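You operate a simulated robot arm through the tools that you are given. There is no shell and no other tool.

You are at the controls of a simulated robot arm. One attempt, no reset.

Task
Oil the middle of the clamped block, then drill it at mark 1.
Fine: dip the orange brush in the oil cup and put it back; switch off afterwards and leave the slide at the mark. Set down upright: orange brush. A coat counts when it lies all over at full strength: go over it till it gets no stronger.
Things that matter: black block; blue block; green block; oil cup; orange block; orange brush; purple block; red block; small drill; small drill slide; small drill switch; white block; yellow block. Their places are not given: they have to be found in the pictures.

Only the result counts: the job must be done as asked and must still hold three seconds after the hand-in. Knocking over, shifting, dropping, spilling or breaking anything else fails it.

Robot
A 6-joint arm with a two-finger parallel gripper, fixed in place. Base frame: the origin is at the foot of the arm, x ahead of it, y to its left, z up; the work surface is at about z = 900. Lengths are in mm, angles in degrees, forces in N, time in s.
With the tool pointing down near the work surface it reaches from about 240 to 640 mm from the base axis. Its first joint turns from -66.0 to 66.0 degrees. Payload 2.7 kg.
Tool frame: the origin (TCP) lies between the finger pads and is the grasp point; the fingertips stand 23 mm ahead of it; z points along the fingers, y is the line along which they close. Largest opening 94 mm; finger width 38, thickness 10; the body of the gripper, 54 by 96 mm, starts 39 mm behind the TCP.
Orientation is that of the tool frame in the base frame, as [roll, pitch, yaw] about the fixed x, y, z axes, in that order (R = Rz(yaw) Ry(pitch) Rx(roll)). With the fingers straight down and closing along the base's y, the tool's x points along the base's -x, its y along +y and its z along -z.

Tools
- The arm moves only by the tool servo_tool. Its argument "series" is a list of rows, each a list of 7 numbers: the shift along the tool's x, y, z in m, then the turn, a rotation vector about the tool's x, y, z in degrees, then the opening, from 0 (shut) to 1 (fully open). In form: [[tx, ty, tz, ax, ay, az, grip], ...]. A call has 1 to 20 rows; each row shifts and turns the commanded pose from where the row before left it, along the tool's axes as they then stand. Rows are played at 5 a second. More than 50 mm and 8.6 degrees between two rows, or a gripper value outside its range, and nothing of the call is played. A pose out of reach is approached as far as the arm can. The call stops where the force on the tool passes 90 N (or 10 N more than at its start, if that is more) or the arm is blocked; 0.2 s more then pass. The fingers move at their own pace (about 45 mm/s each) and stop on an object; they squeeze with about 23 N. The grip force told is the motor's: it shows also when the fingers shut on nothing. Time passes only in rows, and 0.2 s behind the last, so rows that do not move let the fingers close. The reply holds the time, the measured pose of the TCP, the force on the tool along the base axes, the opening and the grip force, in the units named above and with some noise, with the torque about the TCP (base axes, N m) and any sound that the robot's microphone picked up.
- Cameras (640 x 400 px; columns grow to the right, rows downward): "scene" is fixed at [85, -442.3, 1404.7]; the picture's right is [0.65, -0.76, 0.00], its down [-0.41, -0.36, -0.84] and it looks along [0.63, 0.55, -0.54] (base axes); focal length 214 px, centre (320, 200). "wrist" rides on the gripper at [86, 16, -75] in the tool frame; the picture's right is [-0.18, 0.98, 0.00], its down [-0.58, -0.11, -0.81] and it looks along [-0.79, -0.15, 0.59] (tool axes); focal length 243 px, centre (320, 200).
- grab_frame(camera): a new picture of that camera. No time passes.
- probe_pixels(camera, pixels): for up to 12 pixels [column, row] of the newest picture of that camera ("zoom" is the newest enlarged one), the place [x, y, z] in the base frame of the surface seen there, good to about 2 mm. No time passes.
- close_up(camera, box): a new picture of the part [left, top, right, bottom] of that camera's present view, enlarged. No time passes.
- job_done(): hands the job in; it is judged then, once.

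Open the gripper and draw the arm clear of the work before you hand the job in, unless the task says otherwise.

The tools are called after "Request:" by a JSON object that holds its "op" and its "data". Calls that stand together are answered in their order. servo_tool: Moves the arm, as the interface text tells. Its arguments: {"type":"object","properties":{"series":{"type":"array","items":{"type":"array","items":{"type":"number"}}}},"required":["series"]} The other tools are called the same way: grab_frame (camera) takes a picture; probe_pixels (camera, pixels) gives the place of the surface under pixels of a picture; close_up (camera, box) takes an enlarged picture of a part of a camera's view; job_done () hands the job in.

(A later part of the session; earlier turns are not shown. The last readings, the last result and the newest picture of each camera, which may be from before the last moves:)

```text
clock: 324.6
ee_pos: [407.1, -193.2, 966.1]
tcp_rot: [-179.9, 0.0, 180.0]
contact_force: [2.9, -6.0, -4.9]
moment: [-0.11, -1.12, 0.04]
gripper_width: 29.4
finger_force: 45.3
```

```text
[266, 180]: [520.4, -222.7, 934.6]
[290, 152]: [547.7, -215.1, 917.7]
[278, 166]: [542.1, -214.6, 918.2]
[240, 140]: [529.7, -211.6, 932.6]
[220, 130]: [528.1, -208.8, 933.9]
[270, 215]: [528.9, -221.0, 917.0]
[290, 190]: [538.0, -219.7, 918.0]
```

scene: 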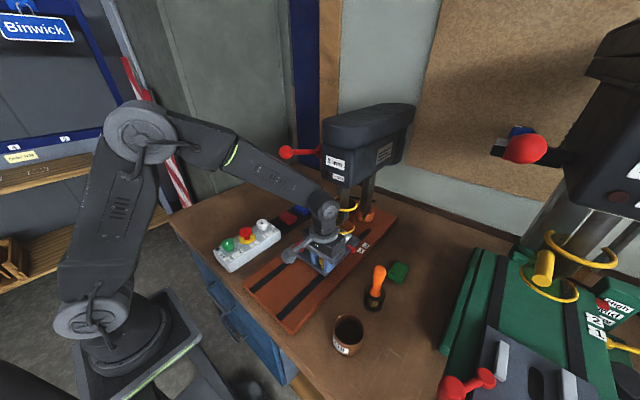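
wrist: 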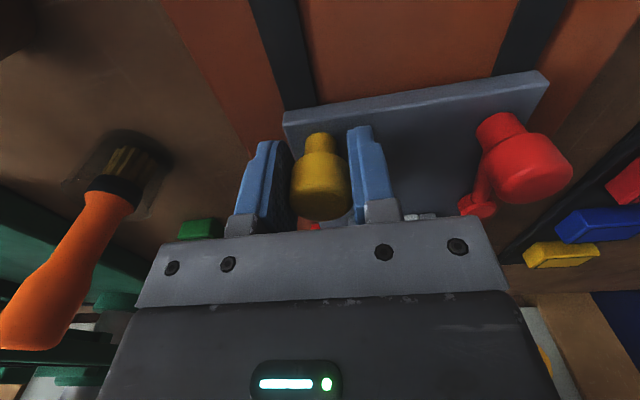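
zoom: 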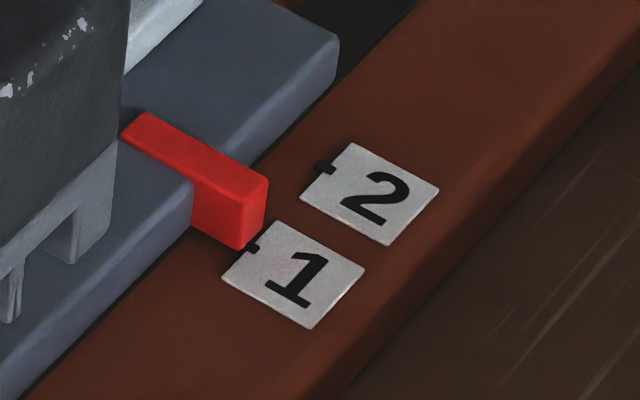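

I probe the face corners more carefully: top corners (243,203), (267,180) and bottom (245,249), (265,222).

Request:
{"op": "probe_pixels", "data": {"camera": "zoom", "pixels": [[243, 203], [246, 204], [266, 182], [255, 193], [246, 240], [264, 218], [255, 228], [200, 165], [190, 180], [215, 150], [254, 248], [325, 166]]}}

```text
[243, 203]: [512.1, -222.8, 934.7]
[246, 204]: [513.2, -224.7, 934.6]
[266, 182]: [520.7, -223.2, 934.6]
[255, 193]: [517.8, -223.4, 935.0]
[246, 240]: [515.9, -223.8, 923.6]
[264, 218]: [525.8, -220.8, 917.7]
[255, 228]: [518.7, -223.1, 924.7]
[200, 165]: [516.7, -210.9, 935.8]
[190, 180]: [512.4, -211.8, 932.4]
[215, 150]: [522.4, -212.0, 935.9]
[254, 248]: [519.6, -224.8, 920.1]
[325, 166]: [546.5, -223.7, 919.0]
```

Pointer centre is about 516.7, tick at 518.1; I move the last 1.4 mm.

Request:
{"op": "servo_tool", "data": {"series": [[-0.0007, 0, 0, 0, 0, 0, 0], [-0.0007, 0, 0, 0, 0, 0, 0], [0, 0, 0, 0, 0, 0, 0]]}}

Request:
{"op": "close_up", "data": {"camera": "scene", "box": [353, 238, 371, 254]}}

Request:
{"op": "probe_pixels", "data": {"camera": "zoom", "pixels": [[220, 200], [240, 190], [250, 175], [200, 160], [180, 150], [300, 270]]}}

```text
clock: 325.4
ee_pos: [409.4, -194.6, 965.9]
tcp_rot: [-179.9, -0.1, 180.0]
contact_force: [-1.4, -9.0, -10.2]
moment: [-0.08, -0.85, -0.03]
gripper_width: 29.6
finger_force: 44.9
```

```text
16.00 times, centred on (362, 246) of scene
```

zoom: 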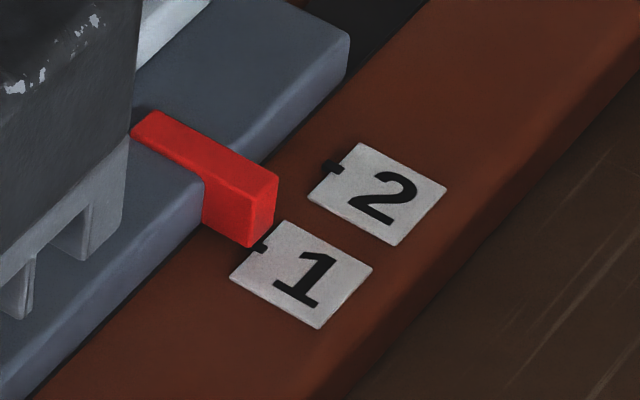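

```text
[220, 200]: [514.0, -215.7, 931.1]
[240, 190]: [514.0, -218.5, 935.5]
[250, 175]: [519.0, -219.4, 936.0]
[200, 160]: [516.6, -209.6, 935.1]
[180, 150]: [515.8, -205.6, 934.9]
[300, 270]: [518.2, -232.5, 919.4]
```

I probe the pointer's end corners once more at (253,202), (277,178).

Request:
{"op": "probe_pixels", "data": {"camera": "zoom", "pixels": [[252, 201], [254, 203], [276, 178], [274, 181], [264, 190], [255, 235], [272, 215], [262, 247], [260, 248], [264, 249], [332, 166], [240, 168]]}}

```text
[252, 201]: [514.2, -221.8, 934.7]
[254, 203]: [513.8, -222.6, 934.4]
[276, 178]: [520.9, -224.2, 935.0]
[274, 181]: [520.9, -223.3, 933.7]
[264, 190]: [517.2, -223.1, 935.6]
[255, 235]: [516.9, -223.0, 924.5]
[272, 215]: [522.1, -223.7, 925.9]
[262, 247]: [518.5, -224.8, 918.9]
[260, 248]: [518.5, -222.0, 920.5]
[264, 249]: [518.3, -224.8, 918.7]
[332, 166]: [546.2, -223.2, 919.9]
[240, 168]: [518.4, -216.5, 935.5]
```

Both probing and image geometry put the pointer about 0.7 mm short of the tick; I move 0.7 mm and then check.

Request:
{"op": "servo_tool", "data": {"series": [[-0.0007, 0.001, 0.0005, 0, 0, 0, 0], [0, 0, 0, 0, 0, 0, 0], [0, 0, 0, 0, 0, 0, 0]]}}

Request:
{"op": "close_up", "data": {"camera": "scene", "box": [353, 238, 371, 254]}}

Request:
{"op": "probe_pixels", "data": {"camera": "zoom", "pixels": [[254, 200], [256, 201], [278, 176], [277, 178], [266, 188], [256, 235], [274, 213], [262, 247], [202, 158], [182, 148], [230, 173], [250, 168]]}}

```text
clock: 326.2
ee_pos: [410.7, -193.2, 966.0]
tcp_rot: [-179.7, -0.1, -180.0]
contact_force: [-3.8, -22.7, -8.7]
moment: [-0.17, 1.06, -0.2]
gripper_width: 29.4
finger_force: 44.9
```

```text
16.00 times, centred on (362, 246) of scene
```

zoom: 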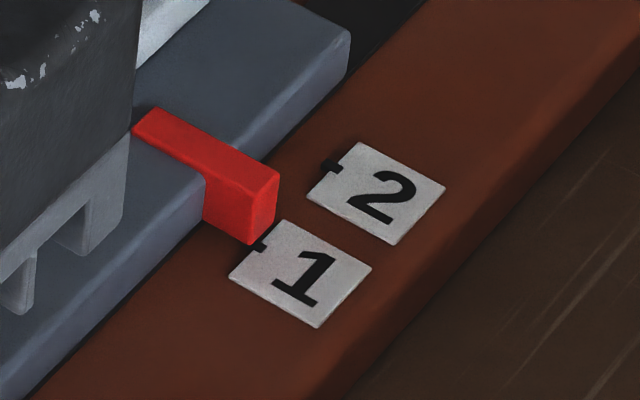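

```text
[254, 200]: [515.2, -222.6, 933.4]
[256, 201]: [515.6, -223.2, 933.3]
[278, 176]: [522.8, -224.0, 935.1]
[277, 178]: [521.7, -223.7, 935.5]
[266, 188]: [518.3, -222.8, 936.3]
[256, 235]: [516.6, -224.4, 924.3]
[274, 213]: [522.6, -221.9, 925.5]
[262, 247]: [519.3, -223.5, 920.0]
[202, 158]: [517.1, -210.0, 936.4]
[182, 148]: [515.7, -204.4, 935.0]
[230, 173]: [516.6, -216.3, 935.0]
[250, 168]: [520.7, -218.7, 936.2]
```

Pointer centre ≈518.4, on tick 1 (518.3). I relieve the lateral force and open the fingers gently.

Request:
{"op": "servo_tool", "data": {"series": [[0, -0.0015, 0.0005, 0, 0, 0, 0], [0, 0, 0, 0, 0, 0, 0]]}}

Request:
{"op": "servo_tool", "data": {"series": [[0, 0, 0, 0, 0, 0, 0.33], [0, 0, 0, 0, 0, 0, 0.38], [0, 0, 0, 0, 0, 0, 0.5], [0, 0, 0, 0, 0, 0, 0.6], [0, 0, 0, 0, 0, 0, 0.6]]}}

Request:
{"op": "close_up", "data": {"camera": "scene", "box": [353, 238, 371, 254]}}

Request:
{"op": "grab_frame", "data": {"camera": "wrist"}}

```text
clock: 326.8
ee_pos: [412.2, -194.8, 965.7]
tcp_rot: [-179.9, -0.1, -179.9]
contact_force: [-6.7, -13.0, -0.3]
moment: [-0.03, 1.36, -0.09]
gripper_width: 29.7
finger_force: 45.8
```

```text
clock: 328.0
ee_pos: [411.3, -193.8, 964.9]
tcp_rot: [-179.9, -0.1, -180.0]
contact_force: [-0.3, 1.0, -0.7]
moment: [0.03, -0.01, 0.0]
gripper_width: 56.5
finger_force: 0.1
```

```text
16.00 times, centred on (362, 246) of scene
```

zoom: 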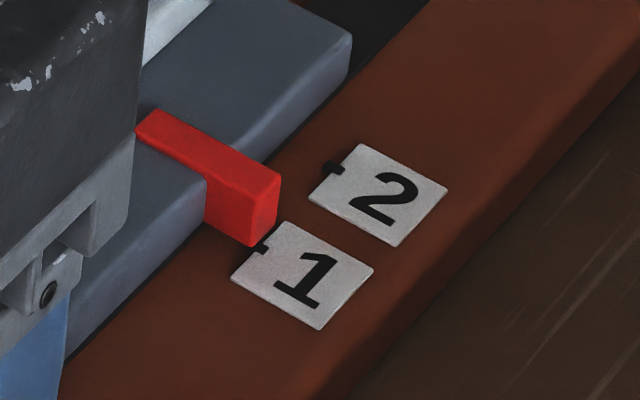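

```text
taken
```

wrist: 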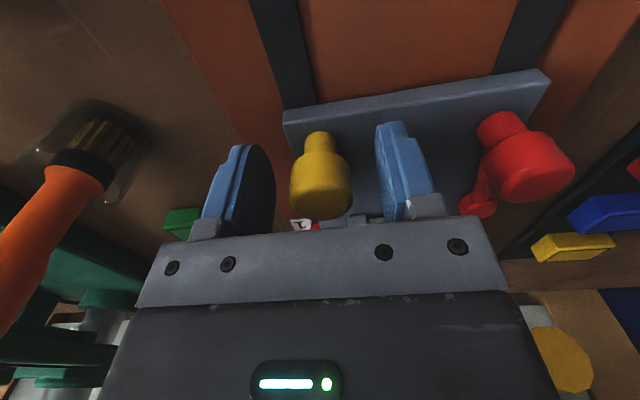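

The slide stays at mark 1. I raise off the knob, retreat, and move to view the switch box from above.

Request:
{"op": "servo_tool", "data": {"series": [[0, 0, -0.015, 0, 0, 0, 0.6], [0, 0, -0.02, 0, 0, 0, 0.6], [0.02, 0, -0.02, 0, 0, 0, 0.6], [0.03, 0, -0.025, 0, 0, 0, 0.6], [0.03, 0.01, -0.03, 0, 0, 0, 0.6], [0.025, 0.03, -0.03, 0, 0, 0, 0.6], [0.02, 0.035, -0.01, 0, 0, 0, 0.6], [0.015, 0.035, 0, 0, 0, 0, 0.6], [0.015, 0.035, 0, 0, 0, 0, 0.6], [0.01, 0.035, 0, 0, 0, 0, 0.6], [0, 0.034, 0, 0, 0, 0, 0.6], [0, 0, 0, 0, 0, 0, 0.6]]}}

Request:
{"op": "grab_frame", "data": {"camera": "wrist"}}

Request:
{"op": "grab_frame", "data": {"camera": "scene"}}

```text
clock: 330.6
ee_pos: [245.3, 20.1, 1114.2]
tcp_rot: [-179.9, 0.0, 180.0]
contact_force: [0.1, 1.1, 0.7]
moment: [-0.02, 0.01, 0.02]
gripper_width: 56.4
finger_force: 0.0
```

```text
taken
```

wrist: 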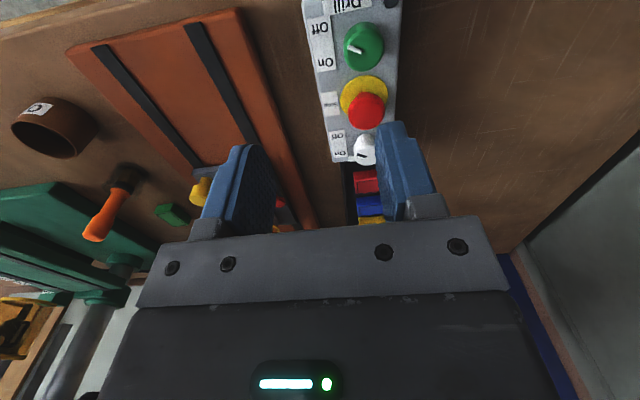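

```text
taken
```

scene: 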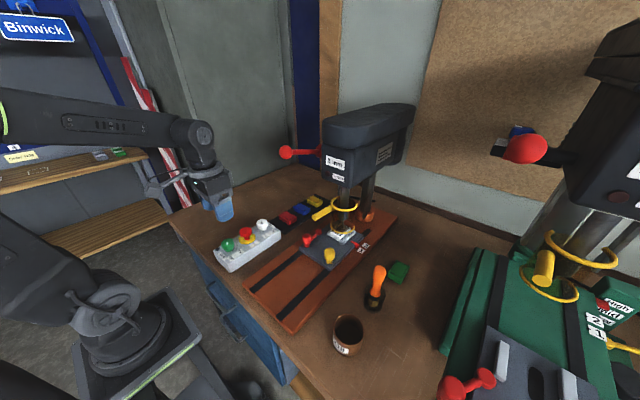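

The slide with the coated block is under the drill, and the green Drill knob is at (362,47) in the wrist view. I zoom in on the knob and on the drill region.

Request:
{"op": "close_up", "data": {"camera": "wrist", "box": [300, 0, 410, 80]}}

Request:
{"op": "close_up", "data": {"camera": "scene", "box": [295, 180, 385, 270]}}

Request:
{"op": "close_up", "data": {"camera": "scene", "box": [205, 215, 285, 275]}}

Request:
{"op": "close_up", "data": {"camera": "scene", "box": [325, 195, 365, 250]}}

```text
5.00 times, centred on (355, 40) of wrist
```

zoom: 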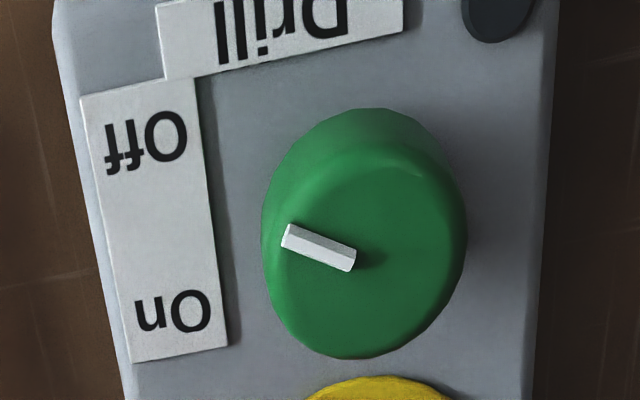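

```text
4.44 times, centred on (340, 225) of scene
```

zoom: 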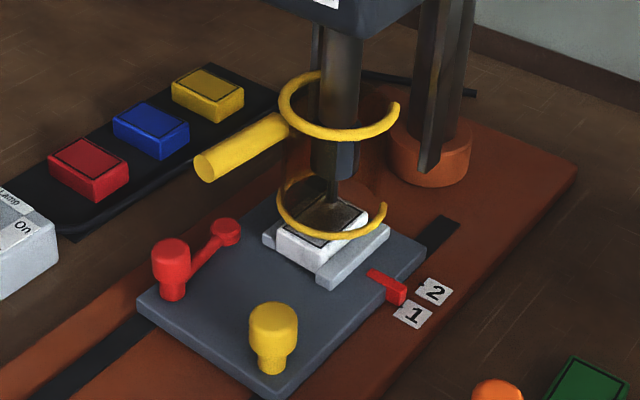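

```text
6.67 times, centred on (245, 245) of scene
```

zoom: 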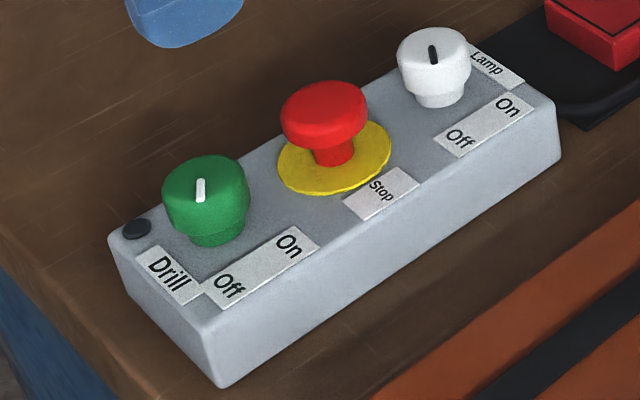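

```text
7.27 times, centred on (345, 222) of scene
```

zoom: 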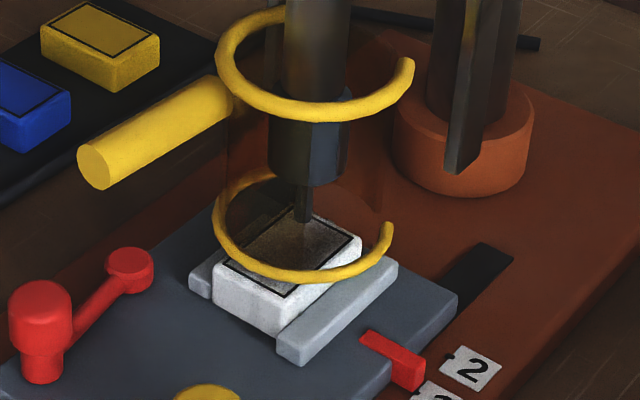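

The drill knob's white marker points at "Off". I probe the knob, the labels and the box top.

Request:
{"op": "probe_pixels", "data": {"camera": "wrist", "pixels": [[363, 48], [345, 45], [382, 45], [363, 35], [363, 65], [352, 47], [320, 28], [326, 62], [340, 72], [390, 60], [363, 27], [395, 4]]}}

Request:
{"op": "probe_pixels", "data": {"camera": "scene", "pixels": [[228, 243], [222, 243], [236, 243], [228, 238], [229, 251], [229, 255], [240, 252], [222, 262], [218, 250], [245, 240], [240, 258], [247, 250]]}}

```text
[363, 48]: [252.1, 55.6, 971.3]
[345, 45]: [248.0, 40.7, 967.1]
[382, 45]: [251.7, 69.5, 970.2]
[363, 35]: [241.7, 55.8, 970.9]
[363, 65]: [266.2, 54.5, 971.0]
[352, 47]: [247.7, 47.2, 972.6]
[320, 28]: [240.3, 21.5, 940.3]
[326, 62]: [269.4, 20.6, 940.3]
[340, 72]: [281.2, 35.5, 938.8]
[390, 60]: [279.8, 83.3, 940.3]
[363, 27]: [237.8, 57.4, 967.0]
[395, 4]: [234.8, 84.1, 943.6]
```

```text
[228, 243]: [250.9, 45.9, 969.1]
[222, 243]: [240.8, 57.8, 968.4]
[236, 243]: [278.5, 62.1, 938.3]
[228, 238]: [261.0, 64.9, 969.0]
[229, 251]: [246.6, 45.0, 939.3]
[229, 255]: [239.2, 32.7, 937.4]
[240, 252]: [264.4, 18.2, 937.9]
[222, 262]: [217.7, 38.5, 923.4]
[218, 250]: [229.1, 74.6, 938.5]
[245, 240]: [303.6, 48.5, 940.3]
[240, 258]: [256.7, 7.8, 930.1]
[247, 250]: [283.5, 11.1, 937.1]
```

The knob's centre is about (253,55), top z 970; Off→On is a counter-clockwise turn of about 46–60°. Before switching on, I probe the feed lever and drill bit to plan the feed.

Request:
{"op": "close_up", "data": {"camera": "scene", "box": [270, 130, 350, 190]}}

Request:
{"op": "probe_pixels", "data": {"camera": "zoom", "pixels": [[120, 160], [150, 165], [220, 160], [300, 155], [350, 152], [400, 150], [405, 170], [395, 130], [420, 240], [440, 340], [540, 350], [100, 175]]}}

Request:
{"op": "probe_pixels", "data": {"camera": "scene", "pixels": [[342, 222], [343, 224], [342, 218], [341, 214], [343, 227], [338, 208], [347, 208], [317, 216], [320, 213], [335, 184], [350, 180], [340, 190]]}}

```text
6.67 times, centred on (310, 160) of scene
```

zoom: 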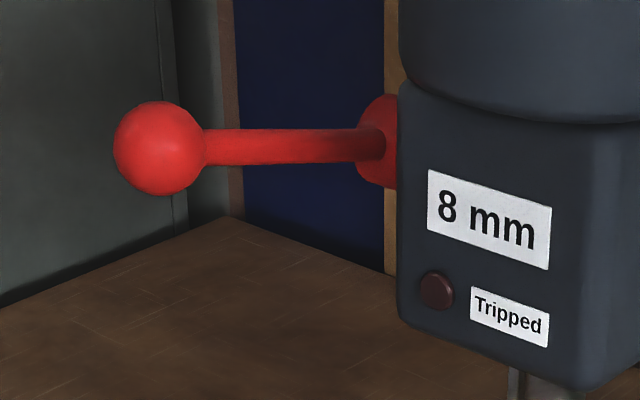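

```text
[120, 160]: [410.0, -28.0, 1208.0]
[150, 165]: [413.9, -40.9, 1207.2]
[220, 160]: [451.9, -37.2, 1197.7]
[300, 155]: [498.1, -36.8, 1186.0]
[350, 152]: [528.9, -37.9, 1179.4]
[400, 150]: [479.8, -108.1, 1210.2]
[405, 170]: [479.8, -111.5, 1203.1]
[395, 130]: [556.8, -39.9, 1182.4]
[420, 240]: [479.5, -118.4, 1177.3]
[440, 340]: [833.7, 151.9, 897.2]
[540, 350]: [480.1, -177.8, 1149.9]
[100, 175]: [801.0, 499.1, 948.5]
```

```text
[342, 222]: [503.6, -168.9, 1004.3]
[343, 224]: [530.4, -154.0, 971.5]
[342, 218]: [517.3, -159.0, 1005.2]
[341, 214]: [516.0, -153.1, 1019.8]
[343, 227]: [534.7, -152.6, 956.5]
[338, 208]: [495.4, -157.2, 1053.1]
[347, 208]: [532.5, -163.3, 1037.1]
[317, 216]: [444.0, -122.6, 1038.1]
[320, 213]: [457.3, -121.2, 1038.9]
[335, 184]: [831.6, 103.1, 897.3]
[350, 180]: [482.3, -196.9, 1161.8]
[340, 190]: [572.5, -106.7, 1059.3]
```

The lever's ball is centred near (429,−32,1207), rod in the plane y≈−33 to a hub near (560,−40,1170); bit tip at z≈972, block top 956. Now I go to the Drill knob: move over (253,55) and narrow the fingers to 42 mm.

Request:
{"op": "servo_tool", "data": {"series": [[-0.004, 0.017, 0, 0, 0, 0, 0.45], [-0.004, 0.018, 0, 0, 0, 0, 0.45], [0, 0, 0.03, 0, 0, 0, 0.45], [0, 0, 0.03, 0, 0, 0, 0.45], [0, 0, 0.03, 0, 0, 0, 0.45], [0, 0, 0.02, 0, 0, 0, 0.45], [0, 0, 0, 0, 0, 0, 0.45]]}}

Request:
{"op": "grab_frame", "data": {"camera": "wrist"}}

Request:
{"op": "grab_frame", "data": {"camera": "scene"}}

```text
clock: 332.2
ee_pos: [252.3, 54.1, 1005.3]
tcp_rot: [-179.9, -0.1, -180.0]
contact_force: [-0.4, -0.3, 0.1]
moment: [-0.05, 0.0, 0.01]
gripper_width: 42.2
finger_force: 0.2
```

```text
taken
```

wrist: 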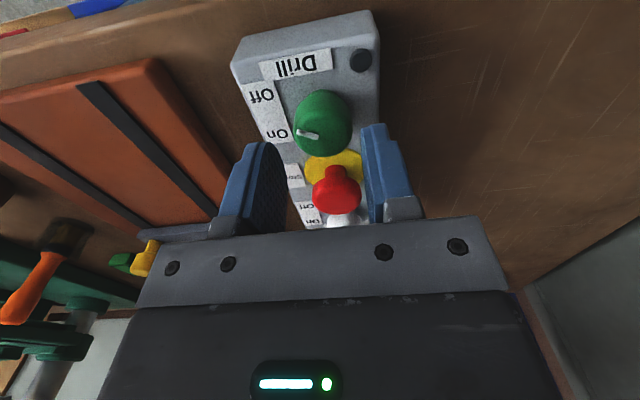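

```text
taken
```

scene: 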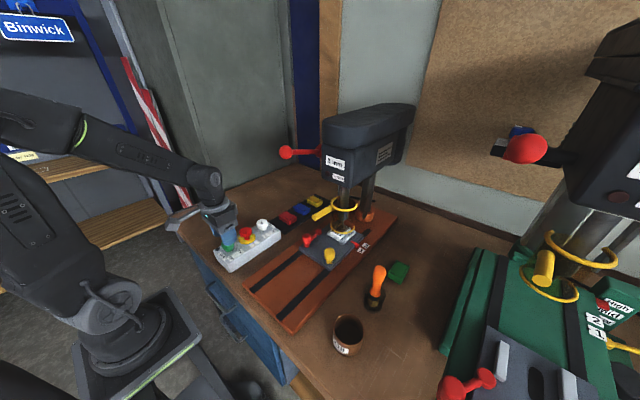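

The knob is between the fingers. I descend to z≈969 and close on it.

Request:
{"op": "servo_tool", "data": {"series": [[0, 0, 0.012, 0, 0, 0, 0.45], [0, 0, 0.012, 0, 0, 0, 0.45], [0, 0, 0.012, 0, 0, 0, 0.45], [0, 0, 0, 0, 0, 0, 0.45], [0, 0, 0, 0, 0, 0, 0.2], [0, 0, 0, 0, 0, 0, 0], [0, 0, 0, 0, 0, 0, 0], [0, 0, 0, 0, 0, 0, 0]]}}

Request:
{"op": "grab_frame", "data": {"camera": "wrist"}}

Request:
{"op": "close_up", "data": {"camera": "scene", "box": [195, 205, 285, 275]}}

```text
clock: 334.0
ee_pos: [255.3, 56.0, 968.2]
tcp_rot: [-179.8, 0.0, 179.9]
contact_force: [-1.9, 23.0, -12.0]
moment: [0.48, -0.28, 0.0]
gripper_width: 33.8
finger_force: 45.2
```

```text
taken
```

wrist: 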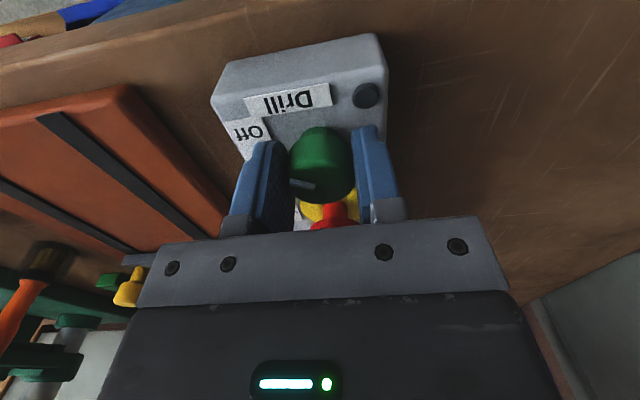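

```text
5.71 times, centred on (240, 240) of scene
```

zoom: 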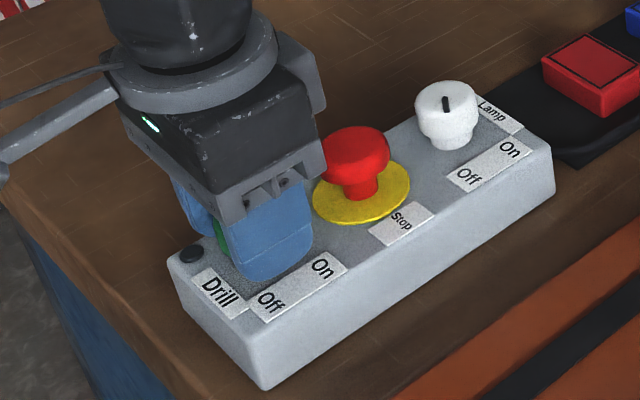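

Gripped (33.8 mm), with 23 N side force. I re-centre by +1.5 mm in y and turn counter-clockwise (tool z negative) by 30° first.

Request:
{"op": "servo_tool", "data": {"series": [[0, 0.0015, 0.0005, 0, 0, 0, 0], [0, 0, 0, 0, 0, 0, 0]]}}

Request:
{"op": "servo_tool", "data": {"series": [[0, 0, 0, 0, 0, -5, 0], [0, 0, 0, 0, 0, -5, 0], [0, 0, 0, 0, 0, -5, 0], [0, 0, 0, 0, 0, -5, 0], [0, 0, 0, 0, 0, -5, 0], [0, 0, 0, 0, 0, -5, 0], [0, 0, 0, 0, 0, 0, 0]]}}

Request:
{"op": "grab_frame", "data": {"camera": "wrist"}}

Request:
{"op": "grab_frame", "data": {"camera": "scene"}}

```text
clock: 334.6
ee_pos: [254.0, 56.0, 969.0]
tcp_rot: [-179.8, 0.0, -180.0]
contact_force: [-0.5, 4.0, 3.5]
moment: [0.01, -0.19, 0.01]
gripper_width: 33.5
finger_force: 45.4
```

```text
clock: 336.2
ee_pos: [253.9, 56.2, 970.3]
tcp_rot: [-179.8, 0.0, -149.9]
contact_force: [1.9, -20.5, 27.9]
moment: [-0.32, -0.13, 0.0]
gripper_width: 33.5
finger_force: 44.7
```

```text
taken
```

wrist: 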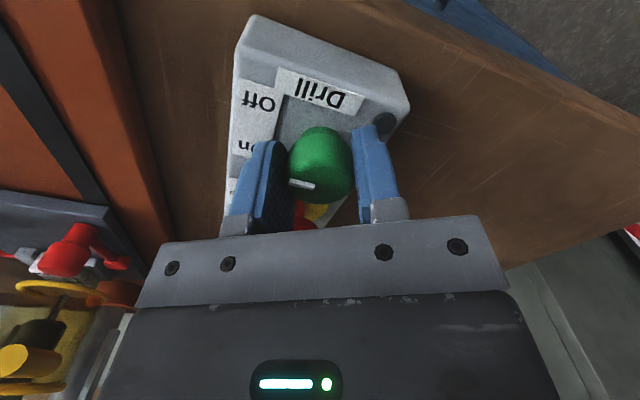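

```text
taken
```

scene: 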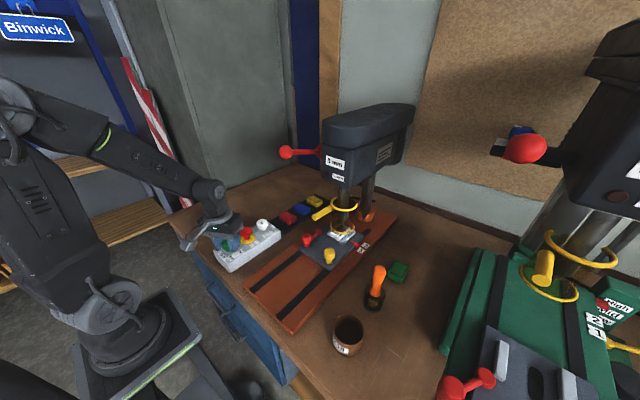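

The knob turns with the gripper (yaw +30°). I relieve the forces and continue turning in 5° steps.

Request:
{"op": "servo_tool", "data": {"series": [[0.0007, -0.0013, -0.0015, 0, 0, -5, 0], [0, 0, 0, 0, 0, -5, 0], [0, 0, 0, 0, 0, -5, 0], [0, 0, 0, 0, 0, 0, 0]]}}

Request:
{"op": "grab_frame", "data": {"camera": "wrist"}}

Request:
{"op": "close_up", "data": {"camera": "scene", "box": [300, 140, 400, 240]}}

```text
clock: 337.2
ee_pos: [255.0, 56.6, 968.3]
tcp_rot: [180.0, -0.1, -135.0]
contact_force: [13.9, 6.1, -30.4]
moment: [0.51, -0.57, -0.01]
gripper_width: 33.5
finger_force: 44.8
```

```text
taken
```

wrist: 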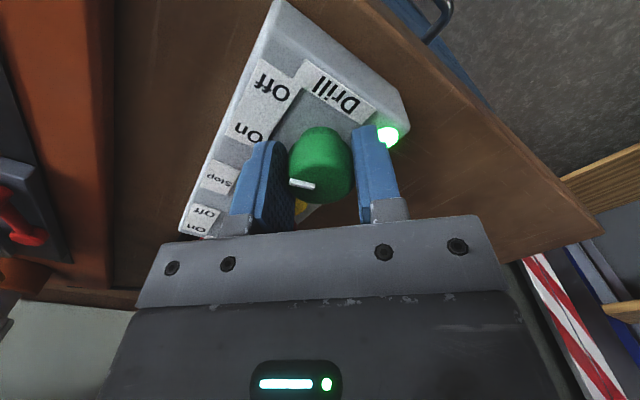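

```text
4.00 times, centred on (350, 190) of scene
```

zoom: 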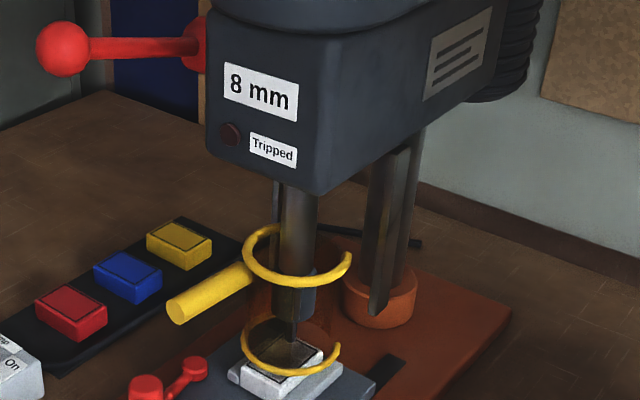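

The indicator on the box now glows green — switched on after 45°. I turn 10° further toward the "On" label while relieving the vertical force, then check for sound.

Request:
{"op": "servo_tool", "data": {"series": [[0, 0, 0.001, 0, 0, -5, 0], [0, 0, 0, 0, 0, -5, 0], [0, 0, 0, 0, 0, 0, 0], [0, 0, 0, 0, 0, 0, 0]]}}

Request:
{"op": "grab_frame", "data": {"camera": "wrist"}}

Request:
{"op": "close_up", "data": {"camera": "scene", "box": [320, 180, 370, 240]}}

```text
clock: 338.2
ee_pos: [254.7, 54.6, 968.8]
tcp_rot: [-179.9, 0.0, -124.9]
contact_force: [12.0, 13.4, -13.2]
moment: [-0.26, 0.18, 0.02]
gripper_width: 33.5
finger_force: 45.1
```

```text
taken
```

wrist: 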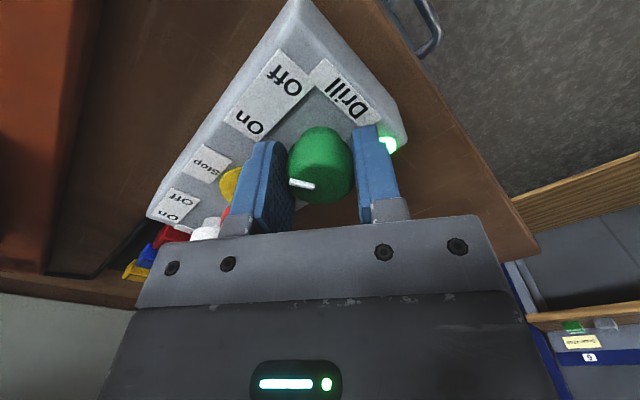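

```text
6.67 times, centred on (345, 210) of scene
```

zoom: 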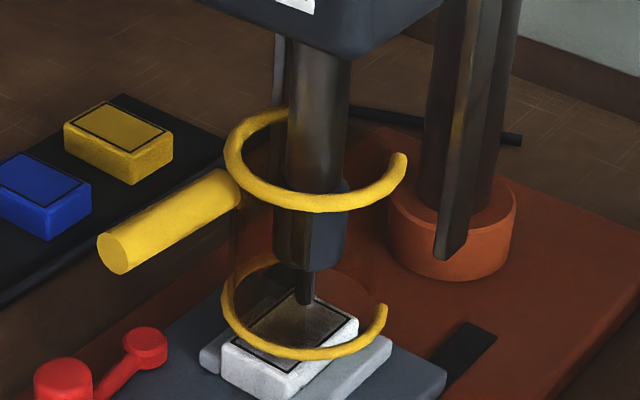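

The indicator is lit. I release the knob and look at it.

Request:
{"op": "servo_tool", "data": {"series": [[0, 0, 0, 0, 0, 0, 0.38], [0, 0, 0, 0, 0, 0, 0.45], [0, 0, 0, 0, 0, 0, 0.45], [0, 0, -0.02, 0, 0, 0, 0.45], [0, 0, -0.03, 0, 0, 0, 0.45], [0, 0, -0.04, 0, 0, 0, 0.45], [0, 0, 0, 0, 0, 0, 0.45]]}}

Request:
{"op": "grab_frame", "data": {"camera": "wrist"}}

Request:
{"op": "close_up", "data": {"camera": "scene", "box": [205, 215, 285, 275]}}

Request:
{"op": "close_up", "data": {"camera": "scene", "box": [300, 140, 400, 240]}}

```text
clock: 339.8
ee_pos: [255.4, 54.3, 1060.0]
tcp_rot: [-179.9, -0.1, -125.0]
contact_force: [0.3, 0.3, -0.8]
moment: [-0.01, -0.02, 0.01]
gripper_width: 42.2
finger_force: 0.1
```

```text
taken
```

wrist: 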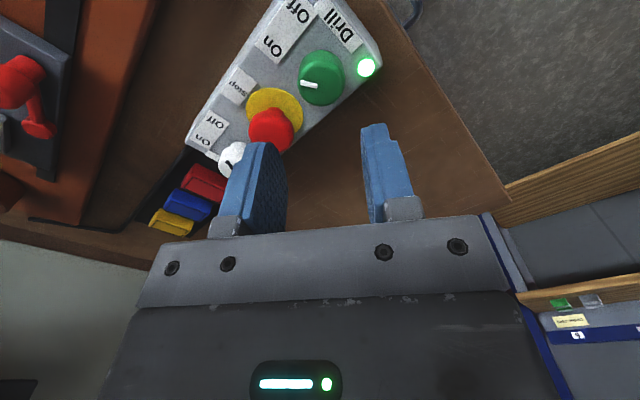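

```text
6.67 times, centred on (245, 245) of scene
```

zoom: 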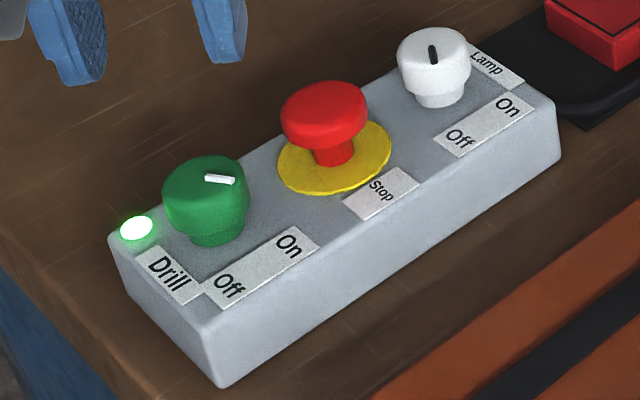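

```text
4.00 times, centred on (350, 190) of scene
```

zoom: 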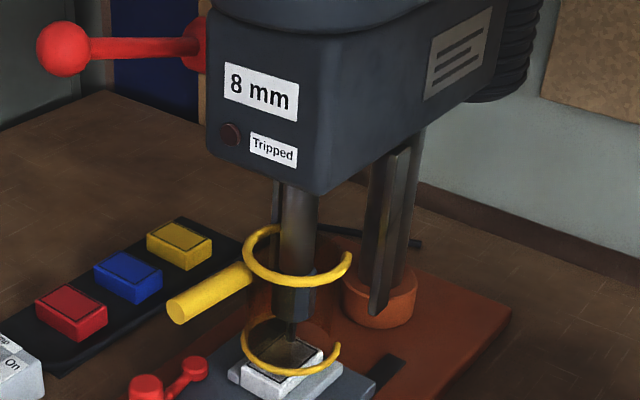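

The Drill switch is On with the green light lit; "Tripped" lamp is dark. Now I turn the tool back to yaw 180°, rise, and head for the feed lever's ball.

Request:
{"op": "servo_tool", "data": {"series": [[0, 0, -0.03, 0, 0, 8, 0.6], [0, 0, -0.04, 0, 0, 8, 0.6], [0, 0, -0.04, 0, 0, 8, 0.6], [0, 0, -0.04, 0, 0, 8, 0.6], [0, 0, -0.04, 0, 0, 8, 0.6], [0, 0, -0.04, 0, 0, 8, 0.6], [0, 0, 0, 0, 0, 7, 0.6], [0, 0, 0, 0, 0, 0, 0.6]]}}

Request:
{"op": "grab_frame", "data": {"camera": "wrist"}}

Request:
{"op": "grab_frame", "data": {"camera": "scene"}}

```text
clock: 341.6
ee_pos: [253.2, 55.2, 1290.3]
tcp_rot: [-179.9, 0.0, 180.0]
contact_force: [0.0, -0.8, -0.4]
moment: [-0.01, 0.01, 0.04]
gripper_width: 56.6
finger_force: 0.0
```

```text
taken
```

wrist: 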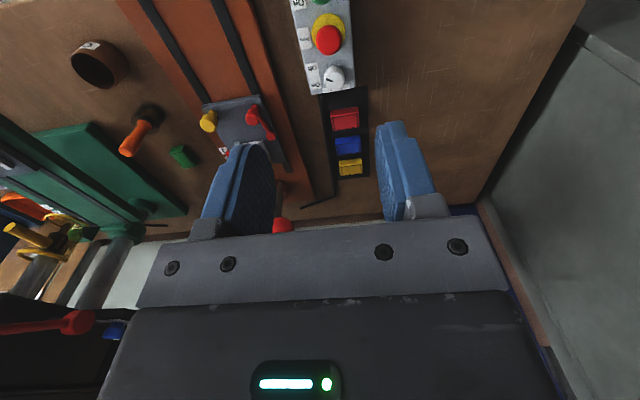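

```text
taken
```

scene: 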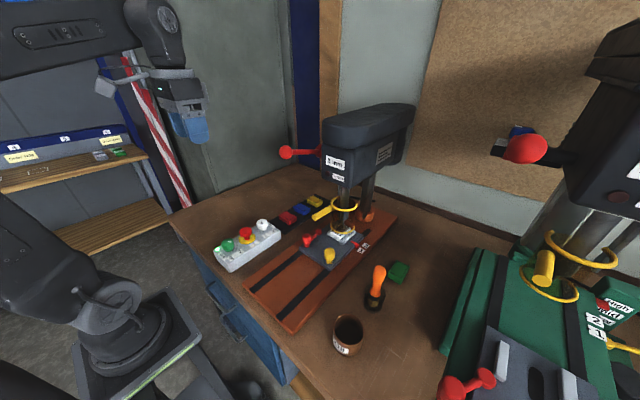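

I move toward the lever ball: to about (380,−32,1300).

Request:
{"op": "servo_tool", "data": {"series": [[-0.025, -0.017, -0.002, 0, 0, 0, 0.6], [-0.025, -0.017, -0.002, 0, 0, 0, 0.6], [-0.025, -0.017, -0.002, 0, 0, 0, 0.6], [-0.025, -0.018, -0.002, 0, 0, 0, 0.6], [-0.025, -0.018, -0.002, 0, 0, 0, 0.6], [0, 0, 0, 0, 0, 0, 0.6]]}}

Request:
{"op": "grab_frame", "data": {"camera": "wrist"}}

Request:
{"op": "grab_frame", "data": {"camera": "scene"}}

```text
clock: 343.0
ee_pos: [378.3, -32.6, 1299.2]
tcp_rot: [-179.8, -0.1, -180.0]
contact_force: [-0.3, 1.0, 0.1]
moment: [0.02, 0.01, 0.03]
gripper_width: 56.4
finger_force: 0.0
```

```text
taken
```

wrist: 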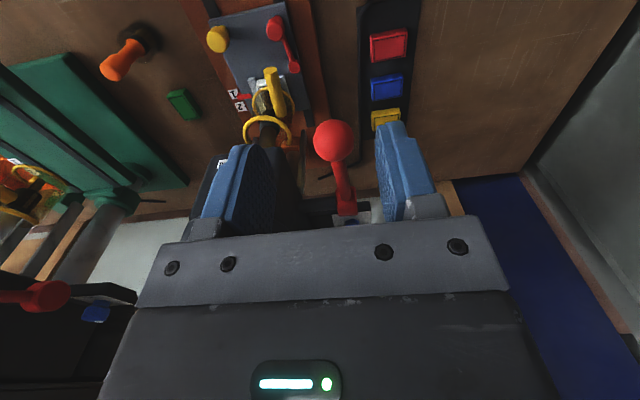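

```text
taken
```

scene: 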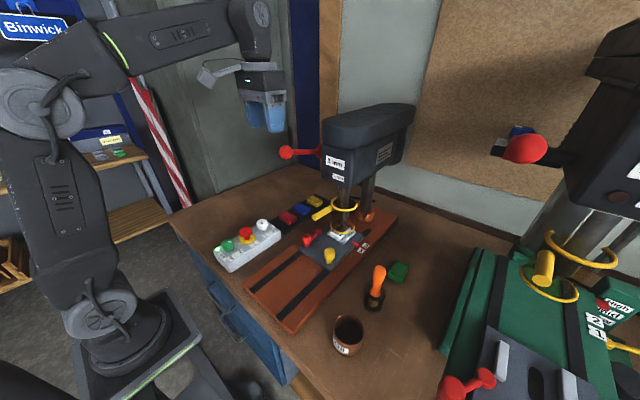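

The red ball is in view at (334,141) with the rod down to (345,205). I probe it for exact position.

Request:
{"op": "probe_pixels", "data": {"camera": "wrist", "pixels": [[334, 141], [316, 141], [352, 141], [334, 124], [334, 158], [340, 170], [344, 185], [347, 200], [347, 212], [336, 170], [344, 170]]}}

Request:
{"op": "close_up", "data": {"camera": "wrist", "box": [290, 100, 390, 230]}}

```text
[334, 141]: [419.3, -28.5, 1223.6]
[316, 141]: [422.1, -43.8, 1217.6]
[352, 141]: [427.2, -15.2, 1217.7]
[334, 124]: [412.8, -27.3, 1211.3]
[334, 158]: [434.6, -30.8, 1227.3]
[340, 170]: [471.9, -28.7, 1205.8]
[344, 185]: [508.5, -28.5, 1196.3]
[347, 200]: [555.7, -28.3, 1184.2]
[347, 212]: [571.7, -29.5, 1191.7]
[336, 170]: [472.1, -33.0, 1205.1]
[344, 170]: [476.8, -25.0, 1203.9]
```

```text
3.08 times, centred on (340, 165) of wrist
```

zoom: 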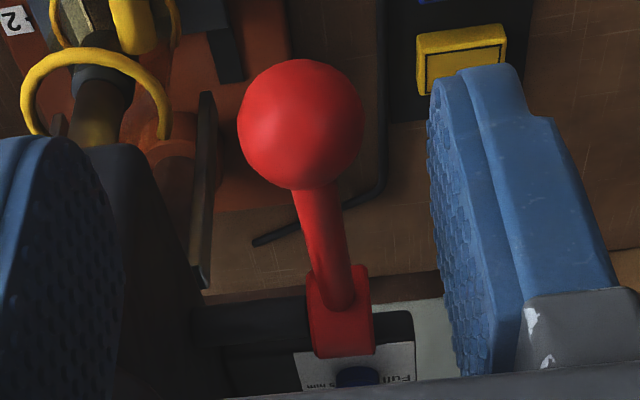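

There's a label with "Full" and "…mm" near the lever hub; I zoom in on it.

Request:
{"op": "close_up", "data": {"camera": "wrist", "box": [320, 185, 390, 228]}}

Request:
{"op": "probe_pixels", "data": {"camera": "zoom", "pixels": [[320, 330], [250, 330], [400, 330], [320, 290], [250, 200], [330, 200]]}}

```text
9.14 times, centred on (355, 206) of wrist
```

zoom: 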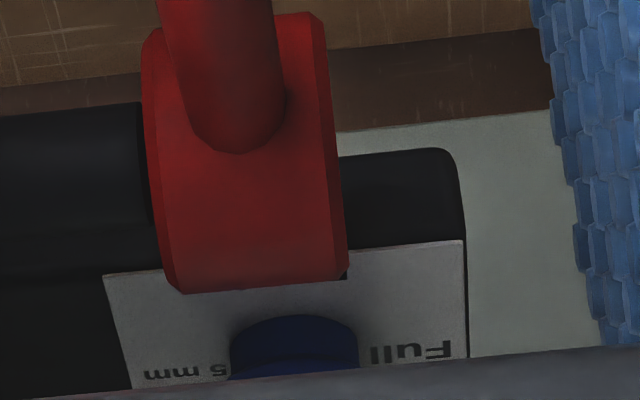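

```text
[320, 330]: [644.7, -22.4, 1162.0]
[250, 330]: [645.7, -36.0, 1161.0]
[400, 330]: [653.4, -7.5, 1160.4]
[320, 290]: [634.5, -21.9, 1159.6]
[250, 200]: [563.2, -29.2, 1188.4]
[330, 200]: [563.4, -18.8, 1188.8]
```

It's a depth stop with "5 mm"/"Full" positions — not part of the task, so I leave it. I go over the ball (428.5,−29.5) and straddle it with the fingers.

Request:
{"op": "servo_tool", "data": {"series": [[-0.017, 0.001, 0, 0, 0, 0, 0.6], [-0.017, 0.001, 0, 0, 0, 0, 0.6], [-0.016, 0.001, 0, 0, 0, 0, 0.6], [0, 0, 0.02, 0, 0, 0, 0.6], [0, 0, 0.02, 0, 0, 0, 0.6], [0, 0, 0, 0, 0, 0, 0.6]]}}

Request:
{"op": "grab_frame", "data": {"camera": "wrist"}}

Request:
{"op": "grab_frame", "data": {"camera": "scene"}}

```text
clock: 344.4
ee_pos: [428.8, -28.6, 1258.5]
tcp_rot: [-179.9, 0.0, 180.0]
contact_force: [-0.6, -0.2, -0.8]
moment: [0.01, 0.03, -0.01]
gripper_width: 56.3
finger_force: 0.0
```

```text
taken
```

wrist: 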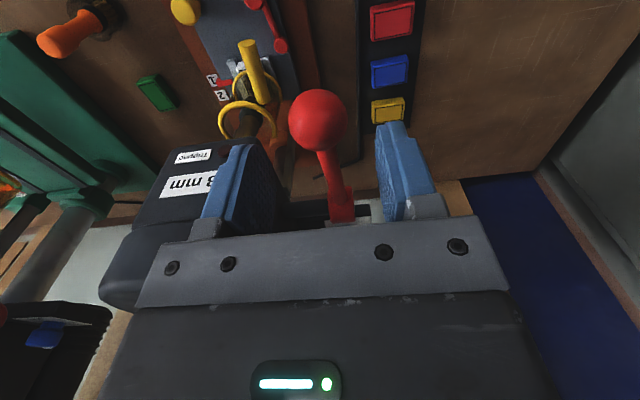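

```text
taken
```

scene: 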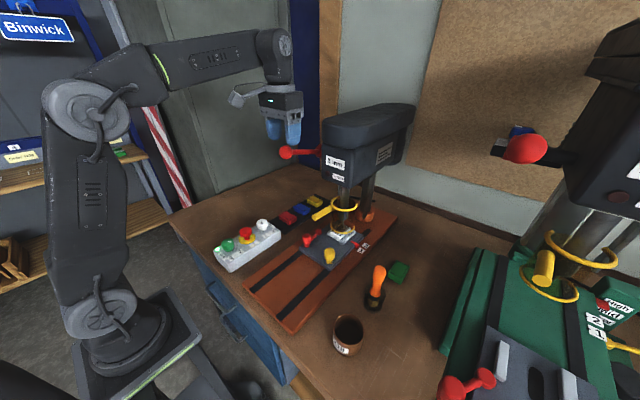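

The ball is centred between the fingers (317,120). I descend to z≈1210 and close on it.

Request:
{"op": "servo_tool", "data": {"series": [[0, -0.001, 0.012, 0, 0, 0, 0.6], [0, 0, 0.012, 0, 0, 0, 0.6], [0, 0, 0.012, 0, 0, 0, 0.6], [0, 0, 0.012, 0, 0, 0, 0.6], [0, 0, 0, 0, 0, 0, 0.6], [0, 0, 0, 0, 0, 0, 0.4], [0, 0, 0, 0, 0, 0, 0.2], [0, 0, 0, 0, 0, 0, 0], [0, 0, 0, 0, 0, 0, 0]]}}

Request:
{"op": "grab_frame", "data": {"camera": "wrist"}}

Request:
{"op": "grab_frame", "data": {"camera": "scene"}}

```text
clock: 346.4
ee_pos: [430.4, -29.0, 1210.6]
tcp_rot: [-179.8, 0.0, -180.0]
contact_force: [-0.4, -1.5, -1.6]
moment: [0.01, -0.06, 0.01]
gripper_width: 34.9
finger_force: 45.2
```

```text
taken
```

wrist: 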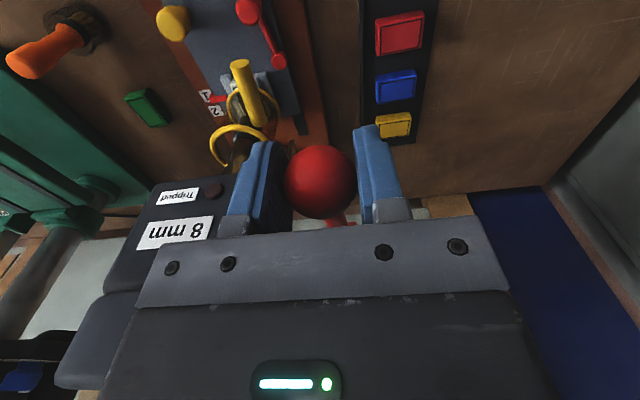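

```text
taken
```

scene: 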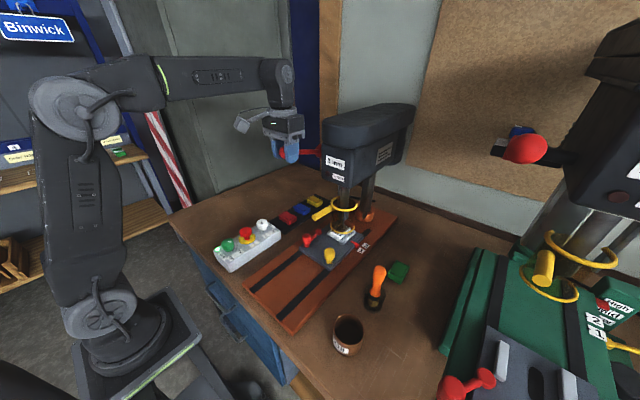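

The ball is held (34.9 mm), forces near zero. I pull it down along its arc, first 35 mm, slowly, and watch the quill, the force and sound.

Request:
{"op": "servo_tool", "data": {"series": [[0.0012, 0, 0.0055, 0, 0, 0, 0], [0.0011, 0, 0.006, 0, 0, 0, 0], [0.0009, 0, 0.006, 0, 0, 0, 0], [0.0007, 0, 0.006, 0, 0, 0, 0], [0.0004, 0, 0.006, 0, 0, 0, 0], [0.0002, 0, 0.006, 0, 0, 0, 0], [0, 0, 0, 0, 0, 0, 0]]}}

Request:
{"op": "grab_frame", "data": {"camera": "scene"}}

Request:
{"op": "close_up", "data": {"camera": "scene", "box": [315, 150, 385, 245]}}

Request:
{"op": "grab_frame", "data": {"camera": "wrist"}}

```text
clock: 348.0
ee_pos: [423.9, -30.3, 1176.6]
tcp_rot: [-180.0, 0.0, 180.0]
contact_force: [-3.7, -0.8, 10.4]
moment: [-0.01, -1.23, 0.0]
gripper_width: 35.0
finger_force: 45.1
```

```text
taken
```

scene: 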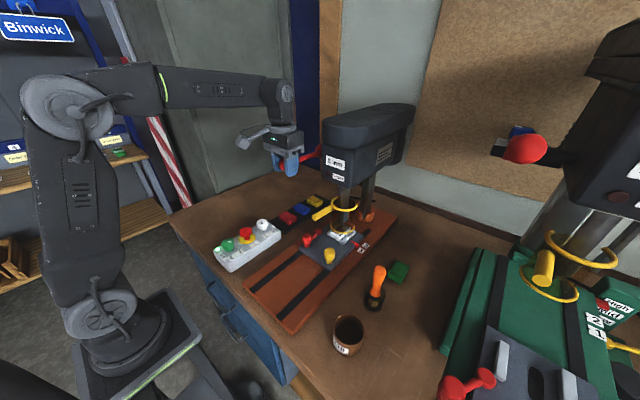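

```text
4.21 times, centred on (350, 198) of scene
```

zoom: 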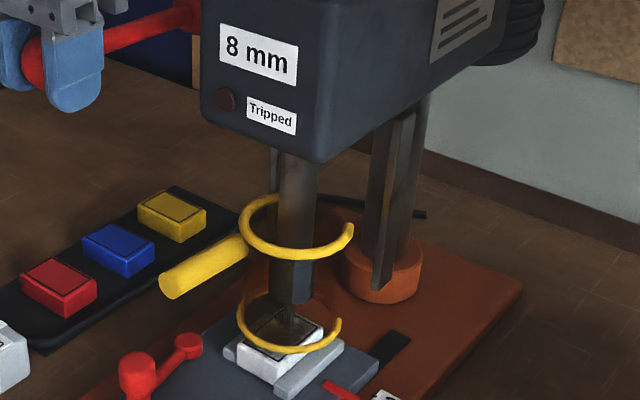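

```text
taken
```

wrist: 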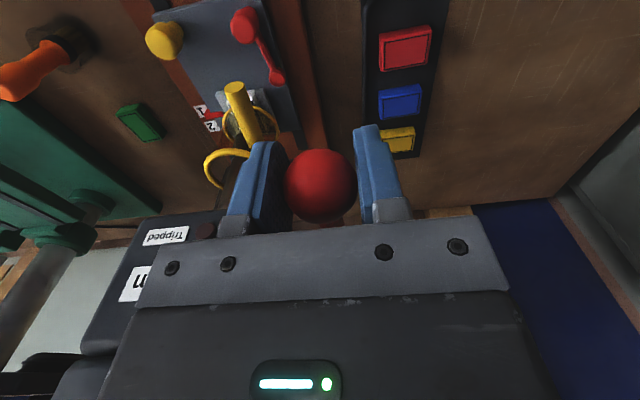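

The quill has come down somewhat; about 10 N on the lever. I zoom in on the bit and block.

Request:
{"op": "close_up", "data": {"camera": "scene", "box": [328, 205, 358, 240]}}

```text
11.43 times, centred on (343, 222) of scene
```

zoom: 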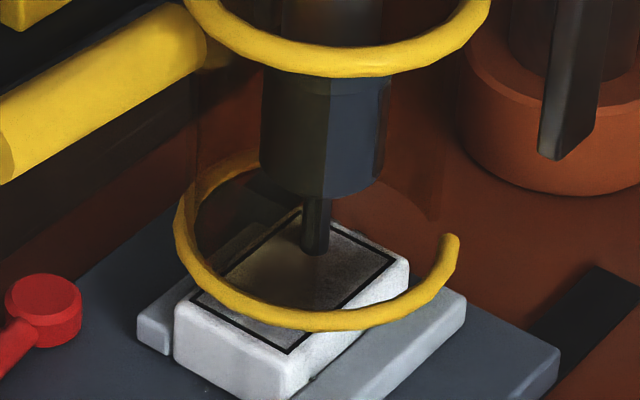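

The bit tip has dropped about 8 mm for 15° of lever; it is still above the block. I continue another 12° of lever to just above the surface.

Request:
{"op": "servo_tool", "data": {"series": [[-0.0001, 0, 0.0048, 0, 0, 0, 0], [-0.0003, 0, 0.0049, 0, 0, 0, 0], [-0.0004, 0, 0.0048, 0, 0, 0, 0], [-0.0006, 0, 0.0048, 0, 0, 0, 0], [-0.0007, 0, 0.0048, 0, 0, 0, 0], [-0.0009, 0, 0.0047, 0, 0, 0, 0], [0, 0, 0, 0, 0, 0, 0]]}}

Request:
{"op": "close_up", "data": {"camera": "scene", "box": [328, 205, 358, 240]}}

Request:
{"op": "close_up", "data": {"camera": "scene", "box": [260, 110, 380, 200]}}

```text
clock: 349.6
ee_pos: [426.2, -29.9, 1146.3]
tcp_rot: [-179.8, 0.0, -180.0]
contact_force: [-12.2, -4.6, 8.0]
moment: [0.02, -1.09, -0.04]
gripper_width: 35.1
finger_force: 44.8
```

```text
11.43 times, centred on (343, 222) of scene
```

zoom: 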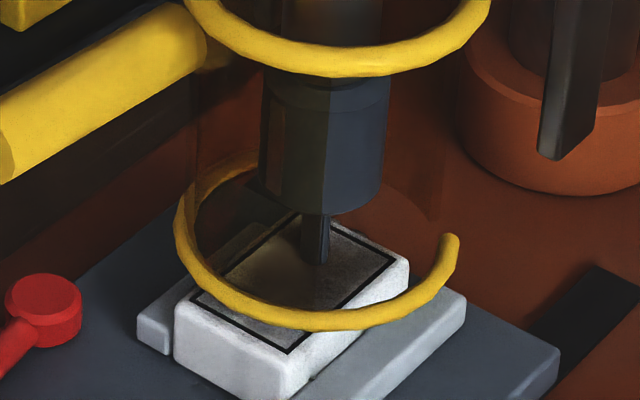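

```text
4.44 times, centred on (320, 155) of scene
```

zoom: 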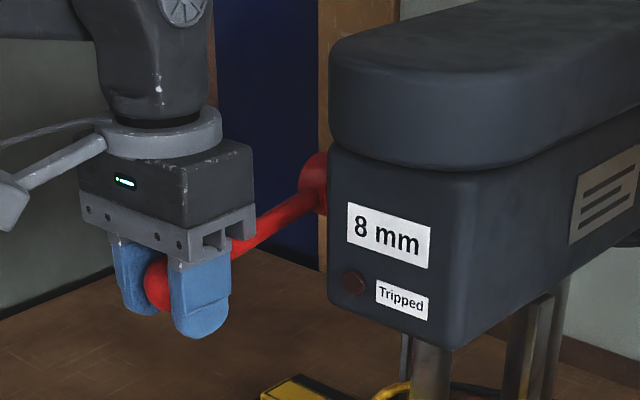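

Bit is right above the coated field. I continue more slowly (about 1° of lever per row) and tilt the gripper gradually so the rod won't meet the palm.

Request:
{"op": "servo_tool", "data": {"series": [[0.0009, 0, 0.0024, 0, -2, 0, 0], [-0.0004, 0, 0.0024, 0, -2, 0, 0], [-0.0004, 0, 0.0024, 0, -2, 0, 0], [-0.0003, 0, 0.0024, 0, -2, 0, 0], [-0.0003, 0, 0.0024, 0, -2, 0, 0], [-0.0002, 0, 0.0024, 0, -2, 0, 0], [0, 0, 0, 0, 0, 0, 0]]}}

Request:
{"op": "close_up", "data": {"camera": "scene", "box": [328, 205, 358, 240]}}

Request:
{"op": "close_up", "data": {"camera": "scene", "box": [260, 110, 380, 200]}}

```text
clock: 351.2
ee_pos: [429.5, -30.2, 1131.7]
tcp_rot: [-179.9, 12.0, -179.9]
contact_force: [5.9, -7.3, -3.7]
moment: [0.02, 1.26, -0.01]
gripper_width: 35.0
finger_force: 45.0
```

```text
11.43 times, centred on (343, 222) of scene
```

zoom: 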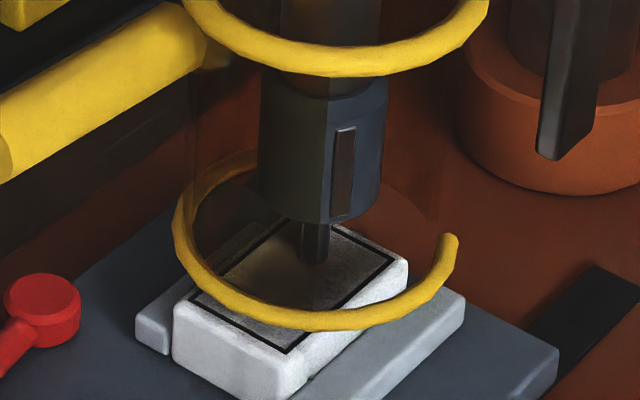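

```text
4.44 times, centred on (320, 155) of scene
```

zoom: 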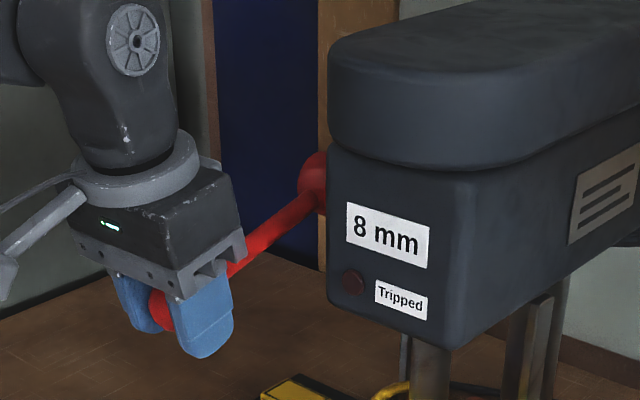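

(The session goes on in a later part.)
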